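You operate a simulated robot arm through the tools that you are given. There is no shell and no other tool. Be economical: measure what you need, move in short steps, check, and stop when the job is done.

The job below is to be done with a simulated robot arm. You get a single attempt, and the scene is never put back.

JOB
Take the tall white pot and put it on top of the white shut box with the red band.

It is judged by the outcome, as a careful person would: the job done as asked, and still so three seconds after it is handed in. It fails if anything else is knocked over, pushed out of place, dropped, spilled or broken.

ROBOT AND FRAMES
A 6-joint arm with a two-finger parallel gripper, fixed in place. Base frame: the origin is at the foot of the arm, x ahead of it, y to its left, z up; the work surface is at about z = 76. Readings come in cm, degrees, newtons and seconds.
With the tool pointing down near the work surface it reaches from about 26 to 68 cm from the base axis. Its first joint turns from -66.0 to 66.0 degrees. Payload 2.9 kg.
Tool frame: the origin (TCP) lies between the finger pads and is the grasp point; the fingertips stand 3 cm ahead of it; z points along the fingers, y is the line along which they close. Largest opening 11 cm; finger width 2, thickness 1; the body of the gripper, 4.8 by 11.2 cm, starts 5.5 cm behind the TCP.
Orientation is told as [roll, pitch, yaw] about the base's x, y, z axes, in that order, counted from this pose: with the fingers straight down and closing along the base's y, the tool's x points along the base's -x, its y along +y and its z along -z.

CONTROLS
- The arm moves only by the tool play_rows. Its argument "moves" is text: rows parted by semicolons, each of 7 numbers parted by spaces: the shift along the base's x, y, z in units of 30 mm (1.0 is 30 mm), then the turn, a rotation vector about the base's x, y, z in units of 4 degrees (1.0 is 4 degrees), then the finger opening in cm, from 0 to 11. In form: x y z wx wy wz grip; .... A call has 1 to 10 rows; each row shifts and turns the commanded pose from where the row before left it. A call with a number of a shift or a turn outside -1 to 1 is refused whole. A row lasts 0.2 s, in which the tool goes at most 5 cm and 8.6 degrees; a call with a longer step from one row to the next is refused whole, and so is a gripper value outside its range. Where a pose cannot be reached the arm comes as near as it can. A force on the tool above 40 N (or 10 N above the force at the start of the call, whichever is more), or a blocked arm, ends the call early, and 0.2 s more pass. Each finger travels about 10.8 cm/s and halts on what it meets, pressing with about 33 N; the grip force reading is that of the motor and also rises with nothing between the fingers. The clock runs only during rows and for 0.2 s after the last one: add rows that do not move to give the fingers time. The reply holds the time, the measured pose of the TCP, the force on the tool along the base axes, the opening and the grip force, in the units named above and with some noise, and new pictures: "pictures" is both (left out), scene, wrist or none.
- Cameras (640 x 400 px; columns grow to the right, rows downward): "scene" is fixed at [7.22, 42.46, 141.22]; the picture's right is [-0.86, -0.51, 0.00], its down [-0.22, 0.38, -0.90] and it looks along [0.45, -0.77, -0.44] (base axes); focal length 347 px, centre (320, 200). "wrist" rides on the gripper at [-3.6, 0, -5.7] in the tool frame; the picture's right is [0.00, -1.00, 0.00], its down [0.97, 0.00, -0.24] and it looks along [0.24, 0.00, 0.97] (tool axes); focal length 218 px, centre (320, 200).
- point_at(camera, pixels): for up to 12 pixels [column, row] of the newest picture of that camera ("zoom" is the newest enlarged one), the place [x, y, z] in the base frame of the surface seen there, good to about 0.2 cm, but the place of the scene camera against the robot may be out by one fixed shift of up to 1.8 cm in any direction. It takes no simulated time.
- enlarge(camera, box): a new picture of the part [left, top, right, bottom] of that camera's present view, enlarged. It takes no simulated time.
- job_done(): hands the job in; it is judged then, once.

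Go step by step. Measure first, check grasps and placings, and put right what went wrong. The budget is 60 turns and 120 pictures, counting those below and the enlarged ones. Unless the task says otherwise, let go and move clear before handing in, and close with one line.

The tools are called as name(argument=value, ...) on one line, values as JSON. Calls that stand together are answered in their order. play_rows: Moves the arm, as the interface text tells. Its arguments: {"type":"object","properties":{"moves":{"type":"string"},"pictures":{"type":"string","enum":["both","scene","wrist","none"]}},"required":["moves"]} The other tools are called the same way: point_at (camera, pixels) gives the place of the surface under pixels of a picture; enlarge (camera, box) takes an enlarged picture of a part of a camera's view; job_done () hands the job in.

At the start:

```text
time: 0.0
tool_pos: [25.46, -29.3, 115.75]
ee_rot: [0.1, 0.0, 0.0]
ft_force: [-0.2, 0.7, 0.0]
grip_width: 10.99
grasp_force: 0.0
```

scene: 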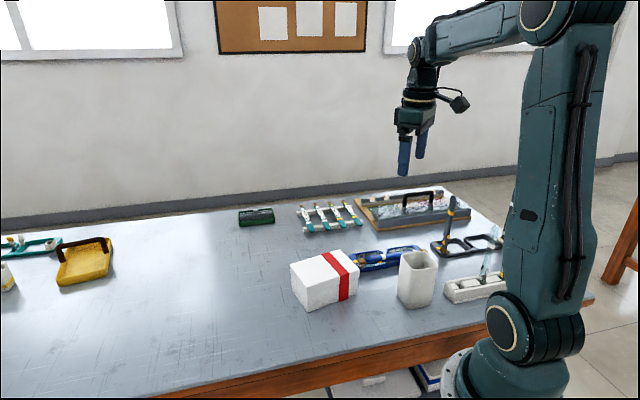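
wrist: 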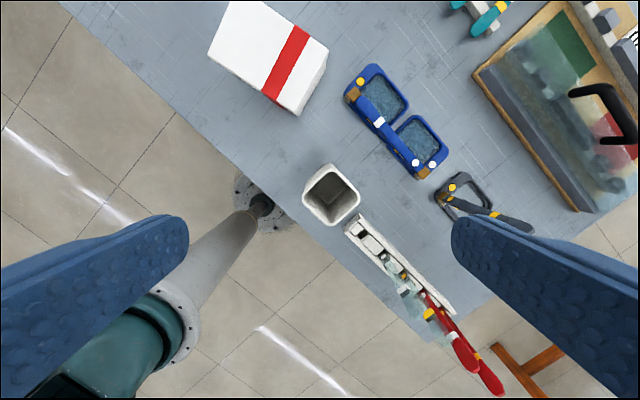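

The scene shows the tall white pot at about (417,278) and the white box with the red band at (325,278). I'll zoom in on both and measure them.

enlarge(camera="scene", box=[270, 180, 530, 342])

enlarge(camera="wrist", box=[190, 0, 510, 240])

point_at(camera="wrist", pixels=[[329, 164], [359, 195], [334, 225], [303, 195], [332, 190], [222, 4], [329, 49], [297, 115], [208, 54], [288, 55], [270, 200], [360, 225]])

point_at(camera="scene", pixels=[[401, 253], [418, 251], [437, 262], [410, 265], [414, 307], [330, 253], [358, 268], [305, 281], [291, 264], [340, 262], [400, 300], [430, 303]])

```text
2.46 times, centred on (400, 261) of scene
```

zoom: 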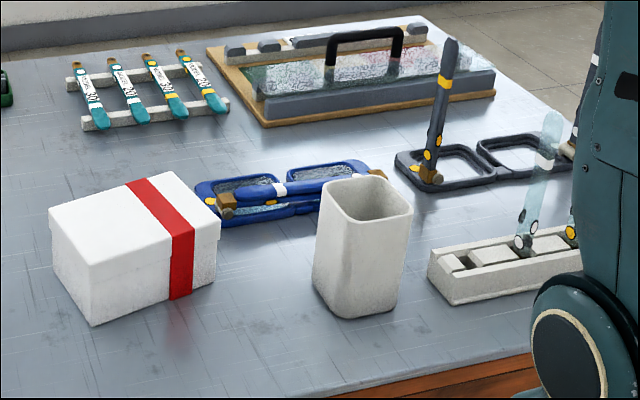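

```text
1.67 times, centred on (350, 120) of wrist
```

zoom: 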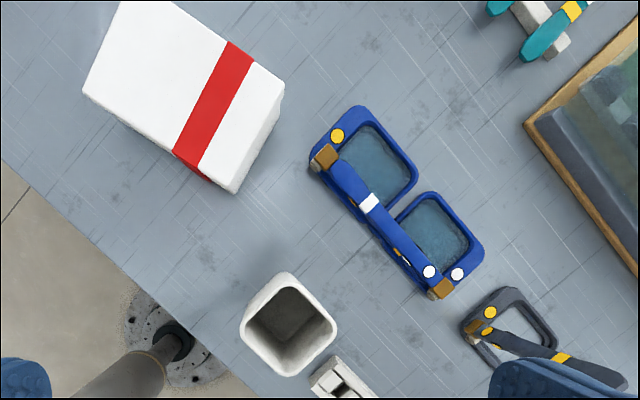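

```text
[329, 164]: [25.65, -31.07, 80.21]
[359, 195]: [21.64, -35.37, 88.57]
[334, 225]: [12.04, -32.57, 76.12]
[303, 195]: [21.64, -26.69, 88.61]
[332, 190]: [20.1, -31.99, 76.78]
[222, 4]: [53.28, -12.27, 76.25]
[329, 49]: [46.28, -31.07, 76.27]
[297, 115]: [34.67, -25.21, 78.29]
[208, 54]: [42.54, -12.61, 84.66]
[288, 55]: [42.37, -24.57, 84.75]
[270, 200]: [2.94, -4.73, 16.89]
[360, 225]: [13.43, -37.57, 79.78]
```

```text
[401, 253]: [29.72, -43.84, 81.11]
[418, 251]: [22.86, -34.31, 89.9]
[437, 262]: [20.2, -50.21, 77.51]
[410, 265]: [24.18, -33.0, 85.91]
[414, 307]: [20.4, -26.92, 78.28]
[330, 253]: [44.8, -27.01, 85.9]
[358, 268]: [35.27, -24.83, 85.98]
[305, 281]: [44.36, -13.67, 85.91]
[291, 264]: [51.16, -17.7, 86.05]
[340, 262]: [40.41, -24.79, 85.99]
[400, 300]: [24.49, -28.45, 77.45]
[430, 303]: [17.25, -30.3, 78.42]
```

The wrist view puts the pot rim at z≈88.6 near (21.5,-31) and the box top at z≈84.7. I'll measure the rim and box edges more finely in the wrist zoom.

point_at(camera="zoom", pixels=[[262, 302], [311, 296], [316, 353], [264, 356], [243, 330], [288, 290], [333, 325], [290, 372], [339, 361], [314, 383], [230, 190], [281, 95]])

point_at(camera="wrist", pixels=[[235, 4], [326, 50], [289, 100], [212, 50], [276, 97], [306, 33], [275, 4], [330, 168], [345, 178], [315, 181], [316, 214], [350, 212]])

```text
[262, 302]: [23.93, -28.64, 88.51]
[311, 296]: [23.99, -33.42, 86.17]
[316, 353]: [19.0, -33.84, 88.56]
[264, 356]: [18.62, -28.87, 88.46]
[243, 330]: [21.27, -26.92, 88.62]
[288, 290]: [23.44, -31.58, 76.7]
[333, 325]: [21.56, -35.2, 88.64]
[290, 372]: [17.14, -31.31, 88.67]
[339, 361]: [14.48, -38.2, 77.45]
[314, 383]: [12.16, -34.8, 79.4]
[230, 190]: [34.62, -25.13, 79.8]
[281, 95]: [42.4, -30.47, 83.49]
```

```text
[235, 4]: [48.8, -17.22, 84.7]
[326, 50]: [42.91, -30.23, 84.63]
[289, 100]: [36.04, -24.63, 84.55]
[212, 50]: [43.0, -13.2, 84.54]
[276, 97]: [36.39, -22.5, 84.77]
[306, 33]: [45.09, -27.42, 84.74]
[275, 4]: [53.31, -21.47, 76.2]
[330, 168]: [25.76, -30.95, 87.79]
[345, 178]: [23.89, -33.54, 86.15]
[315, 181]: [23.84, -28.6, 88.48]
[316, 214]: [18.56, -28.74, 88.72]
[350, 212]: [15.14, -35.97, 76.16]
```

The pot centre is about (21.4,-31.05). Its faces sit at roughly 45°, and the rack is on its -x,-y side. I'll turn the yaw by +46° so the fingers close along (+x,-y), and come down above it.

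play_rows(moves="-0.135 -0.058 -0.4 0 0 1 11;-0.135 -0.058 -0.4 0 0 1 11;-0.135 -0.058 -0.4 0 0 1 11;-0.135 -0.058 -0.4 0 0 1 11;-0.135 -0.058 -0.4 0 0 1 11;-0.135 -0.058 -0.4 0 0 1 11;-0.135 -0.058 -0.4 0 0 1 11;-0.135 -0.058 -0.4 0 0 1 11;-0.135 -0.058 -0.4 0 0 1 11;-0.135 -0.058 -0.4 0 0 1 11")

```text
time: 2.2
tool_pos: [21.59, -31.08, 103.91]
ee_rot: [0.0, 0.1, 40.0]
ft_force: [-0.7, 0.5, -0.1]
grip_width: 10.98
grasp_force: 0.0
```

scene: 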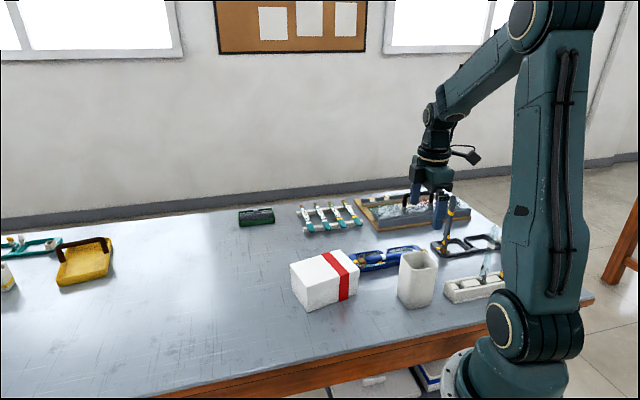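
wrist: 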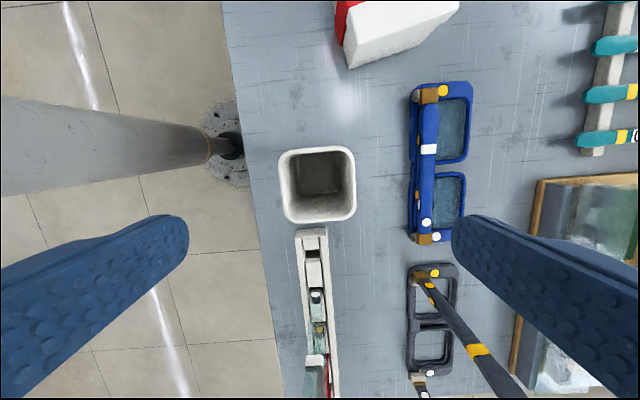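

The pot is nearly square in the wrist view at (318,185), with its lower edge still tilted about 4°. I'll measure the rim again from closer before going down.

point_at(camera="wrist", pixels=[[280, 170], [283, 205], [353, 165], [355, 200], [300, 220], [340, 218], [295, 151], [335, 149], [306, 232], [326, 232], [410, 200], [319, 170]])

enlarge(camera="wrist", box=[240, 130, 400, 250])

```text
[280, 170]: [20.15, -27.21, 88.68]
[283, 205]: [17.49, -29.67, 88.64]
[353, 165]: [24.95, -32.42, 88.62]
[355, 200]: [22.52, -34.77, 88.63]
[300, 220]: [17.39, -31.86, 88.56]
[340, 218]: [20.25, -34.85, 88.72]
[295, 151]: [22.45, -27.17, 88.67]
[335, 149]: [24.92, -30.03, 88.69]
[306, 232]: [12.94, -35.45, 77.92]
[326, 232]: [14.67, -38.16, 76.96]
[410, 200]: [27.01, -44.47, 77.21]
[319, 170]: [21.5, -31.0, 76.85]
```

```text
3.33 times, centred on (320, 190) of wrist
```

zoom: 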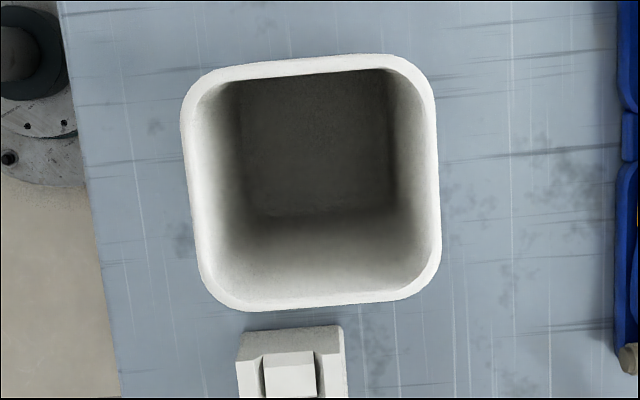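

Rim face midpoints give a centre of (21.25,-31.0) and a width of about 7.1 cm. I'll add 5° of yaw, centre the gripper and go down to z≈87 as a check.

play_rows(moves="-0.057 0.013 -0.6 0 0 0.625 11;-0.056 0.013 -0.6 0 0 0.625 11;0 0 -0.8 0 0 0 11;0 0 -0.8 0 0 0 11;0 0 -0.8 0 0 0 11;0 0 -0.8 0 0 0 11;0 0 -0.6 0 0 0 11;0 0 -0.4 0 0 0 11;0 0 0 0 0 0 11")

```text
time: 4.2
tool_pos: [21.27, -31.04, 87.48]
ee_rot: [0.0, 0.0, 45.0]
ft_force: [-0.2, -0.7, 0.6]
grip_width: 10.99
grasp_force: 0.1
```

scene: 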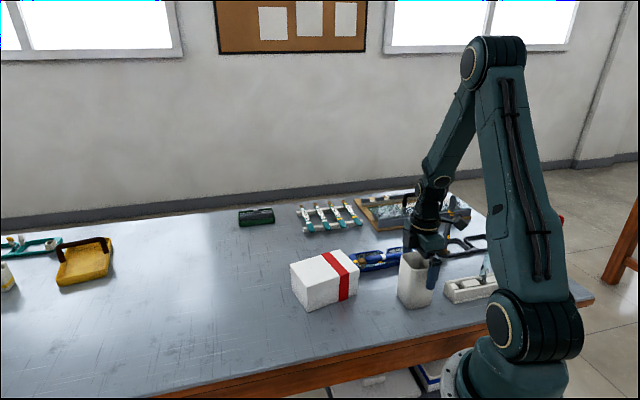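
wrist: 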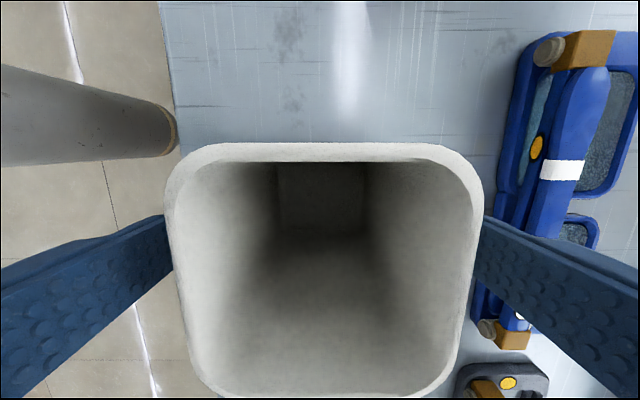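

The fingers straddle the rim evenly and there is no contact. I'll go down 2 cm more and close.

play_rows(moves="0 0 -0.33 0 0 0 11;0 0 -0.33 0 0 0 11;0 0 0 0 0 0 9;0 0 0 0 0 0 8;0 0 0 0 0 0 7;0 0 0 0 0 0 5;0 0 0 0 0 0 5;0 0 0 0 0 0 5;0 0 0 0 0 0 5")

```text
time: 6.2
tool_pos: [21.18, -30.85, 85.47]
ee_rot: [0.1, -0.1, 44.9]
ft_force: [0.2, -0.3, -0.6]
grip_width: 7.33
grasp_force: 33.4
```

scene: 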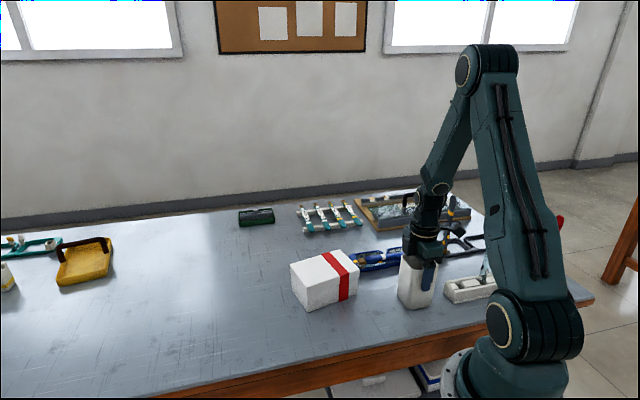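
wrist: 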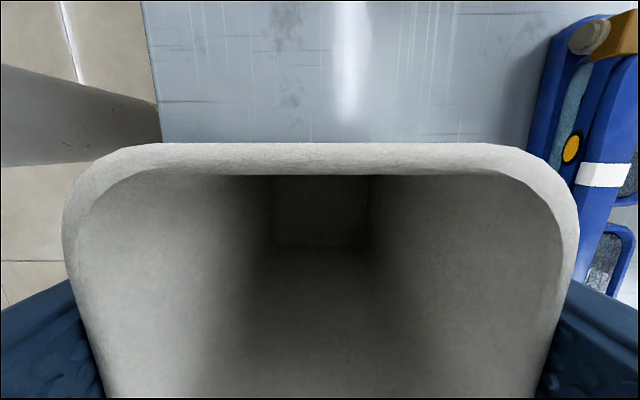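

The fingers stopped on the pot at 7.33 cm with 33 N. I'll lift gently.

play_rows(moves="0 0 0.15 0 0 0 5;0 0 0.3 0 0 0 5;0 0 0.4 0 0 0 5;0 0 0.6 0 0 0 5;0 0 0.7 0 0 0 5;0 0 0.7 0 0 0 5;0 0 0.7 0 0 0 5;0 0 0.6 0 0 0 5;0 0 0.4 0 0 0 5;0 0 0.2 0 0 0 5")

```text
time: 8.4
tool_pos: [21.08, -30.99, 99.95]
ee_rot: [0.1, 0.0, 45.0]
ft_force: [0.6, -0.2, -1.6]
grip_width: 7.35
grasp_force: 32.7
```

scene: 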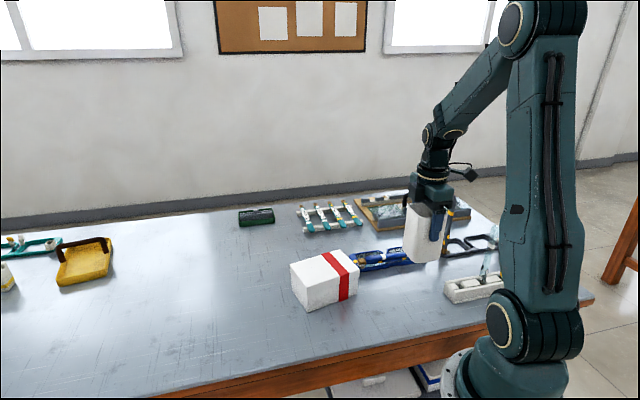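
wrist: 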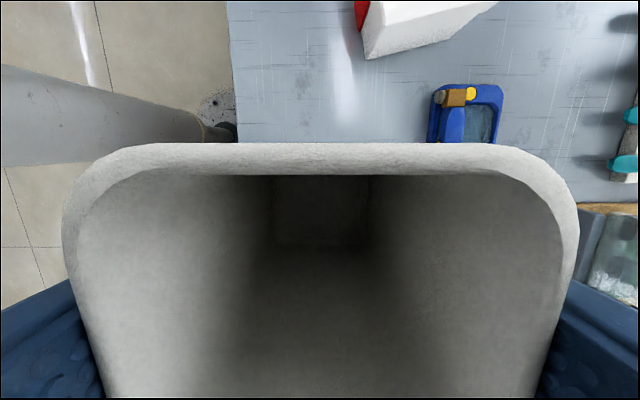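

The pot came up squarely, with its base at about z 90.5, clear of the box top at 84.7. I'll carry it over the box centre at about (42.9,-21.5), turning 14.6° to line up with the box edges.

play_rows(moves="0.3 0.13 0 0 0 0.2 5;0.6 0.26 0 0 0 0.4 5;0.9 0.39 0 0 0 0.4 5;0.95 0.41 0 0 0 0.45 5;0.95 0.41 0 0 0 0.45 5;0.95 0.41 0 0 0 0.45 5;0.95 0.41 0 0 0 0.45 5;0.9 0.39 0 0 0 0.4 5;0.5 0.22 0 0 0 0.3 5;0.25 0.11 0 0 0 0.15 5")

```text
time: 10.6
tool_pos: [42.88, -21.56, 99.75]
ee_rot: [-0.1, -0.1, 59.6]
ft_force: [0.4, -0.4, -1.0]
grip_width: 7.36
grasp_force: 32.7
```

scene: 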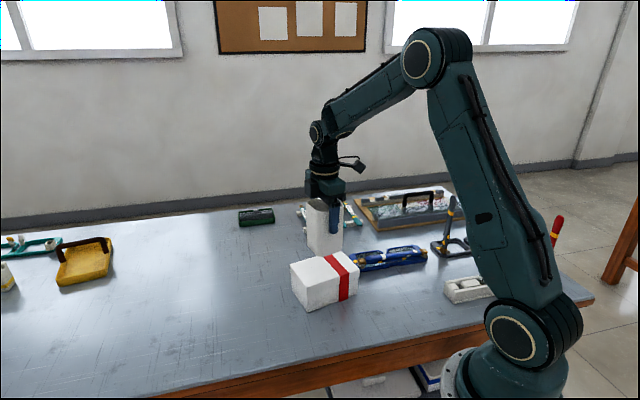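
wrist: 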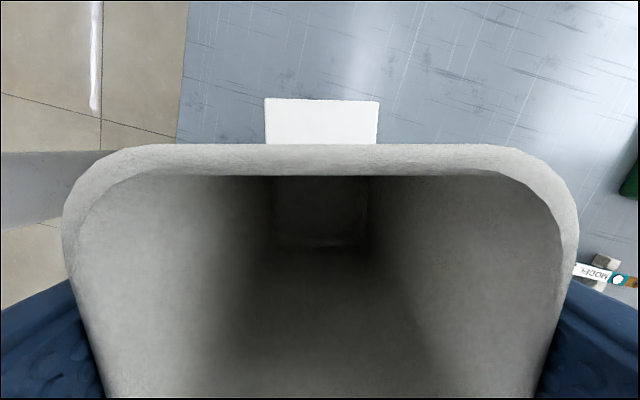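

In the wrist view the box end (265–379, row 100) is centred and squared to the pot. I'll check the along-length position with points on it.

point_at(camera="wrist", pixels=[[268, 103], [376, 105], [320, 104], [268, 138], [374, 138]])

enlarge(camera="scene", box=[260, 180, 420, 320])

```text
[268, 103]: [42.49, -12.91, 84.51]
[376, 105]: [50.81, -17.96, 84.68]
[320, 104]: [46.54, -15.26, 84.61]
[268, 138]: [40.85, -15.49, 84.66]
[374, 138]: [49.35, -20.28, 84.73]
```

```text
2.86 times, centred on (340, 250) of scene
```

zoom: 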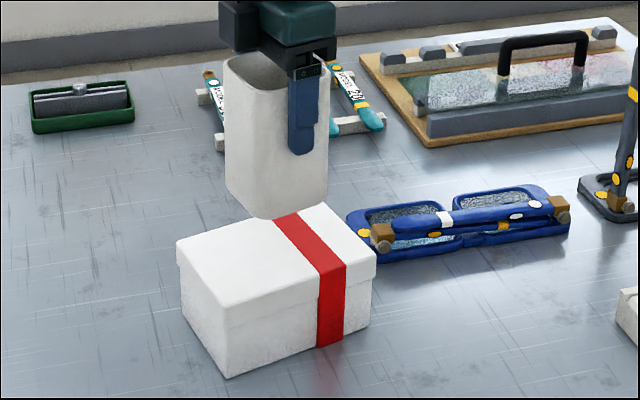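

The box centre works out at (43.0,-21.4), which matches the tool. Contact is expected at z≈94.1, so I'll lower slowly to just above it.

play_rows(moves="0 0 -0.3 0 0 0 5;0 0 -0.5 0 0 0 5;0 0 -0.5 0 0 0 5;0 0 -0.3 0 0 0 5;0 0 -0.1 0 0 0 5;0 0 -0.05 0 0 0 5;0 0 0 0 0 0 5")

```text
time: 12.2
tool_pos: [42.77, -21.52, 94.46]
ee_rot: [0.0, -0.1, 59.6]
ft_force: [-0.3, -0.4, -0.2]
grip_width: 7.34
grasp_force: 33.3
```

scene: 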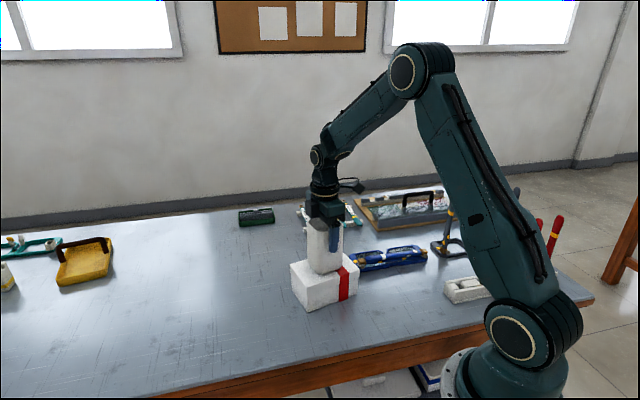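
wrist: 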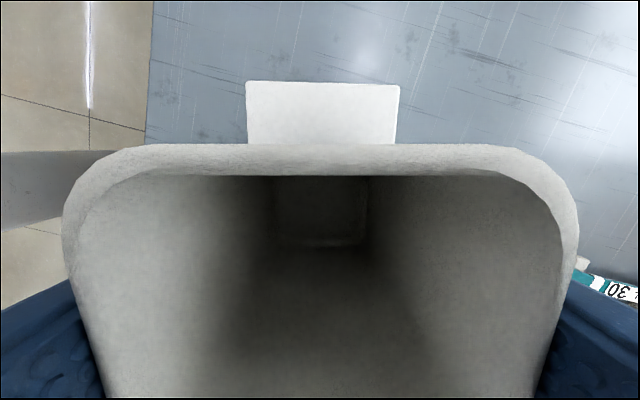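

The tool is at z 94.46 and the force is still near zero. I'll creep down in 0.6 mm steps and watch for contact.

play_rows(moves="0 0 -0.02 0 0 0 5;0 0 -0.02 0 0 0 5;0 0 -0.02 0 0 0 5;0 0 -0.02 0 0 0 5;0 0 -0.02 0 0 0 5;0 0 0 0 0 0 5", pictures="none")

```text
time: 13.6
tool_pos: [42.82, -21.65, 94.36]
ee_rot: [-0.1, 0.0, 59.7]
ft_force: [0.1, 0.7, -0.8]
grip_width: 7.35
grasp_force: 32.9
```

There is no contact force yet at about z 94.3, so I'll keep creeping down.

play_rows(moves="0 0 -0.02 0 0 0 5;0 0 -0.02 0 0 0 5;0 0 -0.02 0 0 0 5;0 0 -0.02 0 0 0 5;0 0 0 0 0 0 5", pictures="none")

```text
time: 14.8
tool_pos: [42.77, -21.56, 94.05]
ee_rot: [0.0, -0.1, 59.6]
ft_force: [0.3, -0.2, 0.0]
grip_width: 7.33
grasp_force: 33.2
```

play_rows(moves="0 0 -0.02 0 0 0 5;0 0 -0.02 0 0 0 5;0 0 -0.02 0 0 0 5;0 0 0 0 0 0 5", pictures="none")

enlarge(camera="scene", box=[260, 200, 400, 320])

```text
time: 15.8
tool_pos: [42.86, -21.65, 94.07]
ee_rot: [-0.2, 0.0, 59.6]
ft_force: [-3.8, 3.0, 24.1]
grip_width: 7.33
grasp_force: 33.6
```

```text
3.33 times, centred on (330, 260) of scene
```

zoom: 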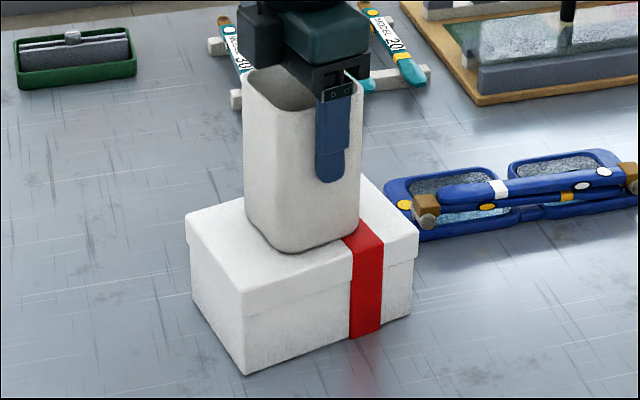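

The force rose to 24 N upward, so the pot is now pressing on the box top. I'll back off 1 mm to relieve the load and open slowly.

play_rows(moves="0 0 0.03 0 0 0 5;0 0 0 0 0 0 7.3;0 0 0 0 0 0 7.6;0 0 0 0 0 0 8;0 0 0 0 0 0 8.6;0 0 0 0 0 0 9.4;0 0 0 0 0 0 10.2;0 0 0 0 0 0 11;0 0 0 0 0 0 11")

```text
time: 17.8
tool_pos: [42.71, -21.59, 94.08]
ee_rot: [0.0, 0.0, 59.5]
ft_force: [-0.3, -0.3, 1.1]
grip_width: 10.98
grasp_force: 0.0
```

scene: 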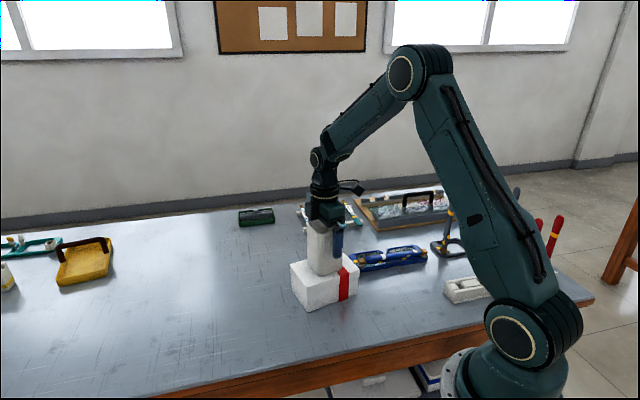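
wrist: 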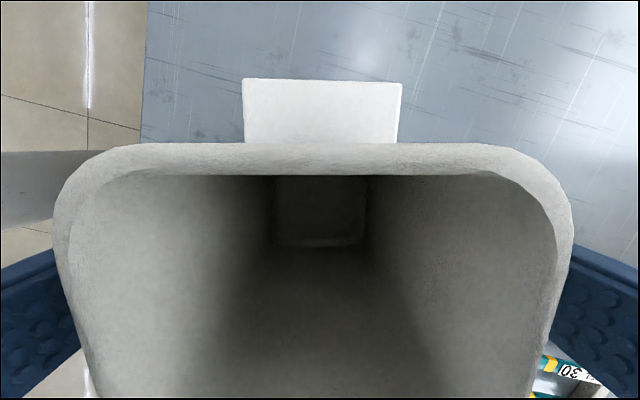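

The fingers are open on both sides and the pot is standing on the box. I'll lift straight up to clear it.

play_rows(moves="0 0 0.2 0 0 0 11;0 0 0.4 0 0 0 11;0 0 0.6 0 0 0 11;0 0 0.8 0 0 0 11;0 0 0.8 0 0 0 11;0 0 0.8 0 0 0 11;0 0 0.6 0 0 0 11;0 0 0 0 0 0 11")

enlarge(camera="scene", box=[230, 180, 520, 340])

```text
time: 19.6
tool_pos: [42.8, -21.43, 106.61]
ee_rot: [-0.1, 0.1, 59.6]
ft_force: [-0.1, -0.5, 0.4]
grip_width: 11.01
grasp_force: 0.0
```

scene: 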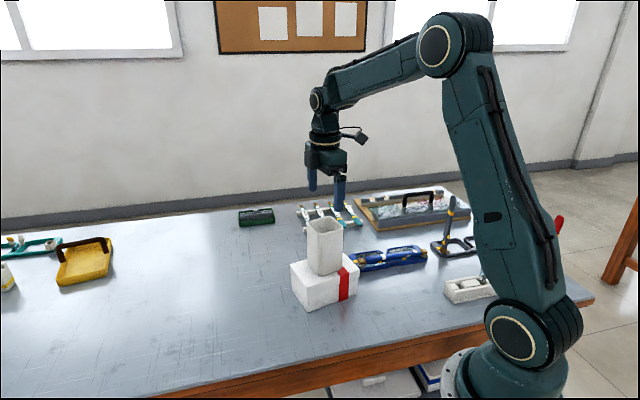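
wrist: 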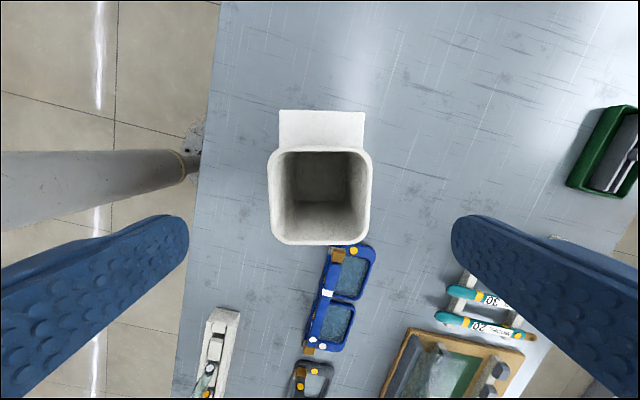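

```text
2.21 times, centred on (375, 260) of scene
```

zoom: 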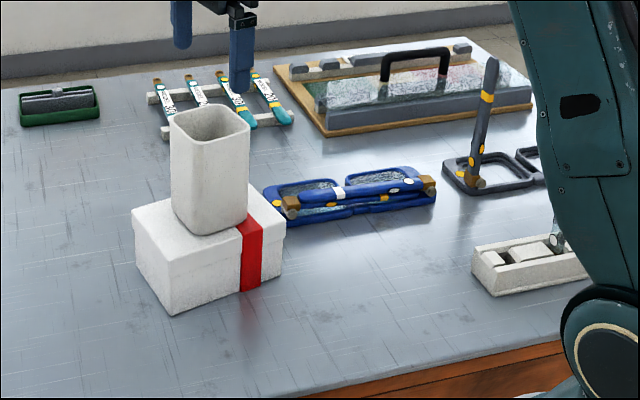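

The pot stands upright on the box lid, around (210,170) in the zoom. The gripper is clear and nothing else has moved, so I'm handing in.

job_done()

```text
The job is handed in.
```

The tall white pot is standing upright near the middle of the white box with the red band, nothing else was disturbed, and the job is handed in.
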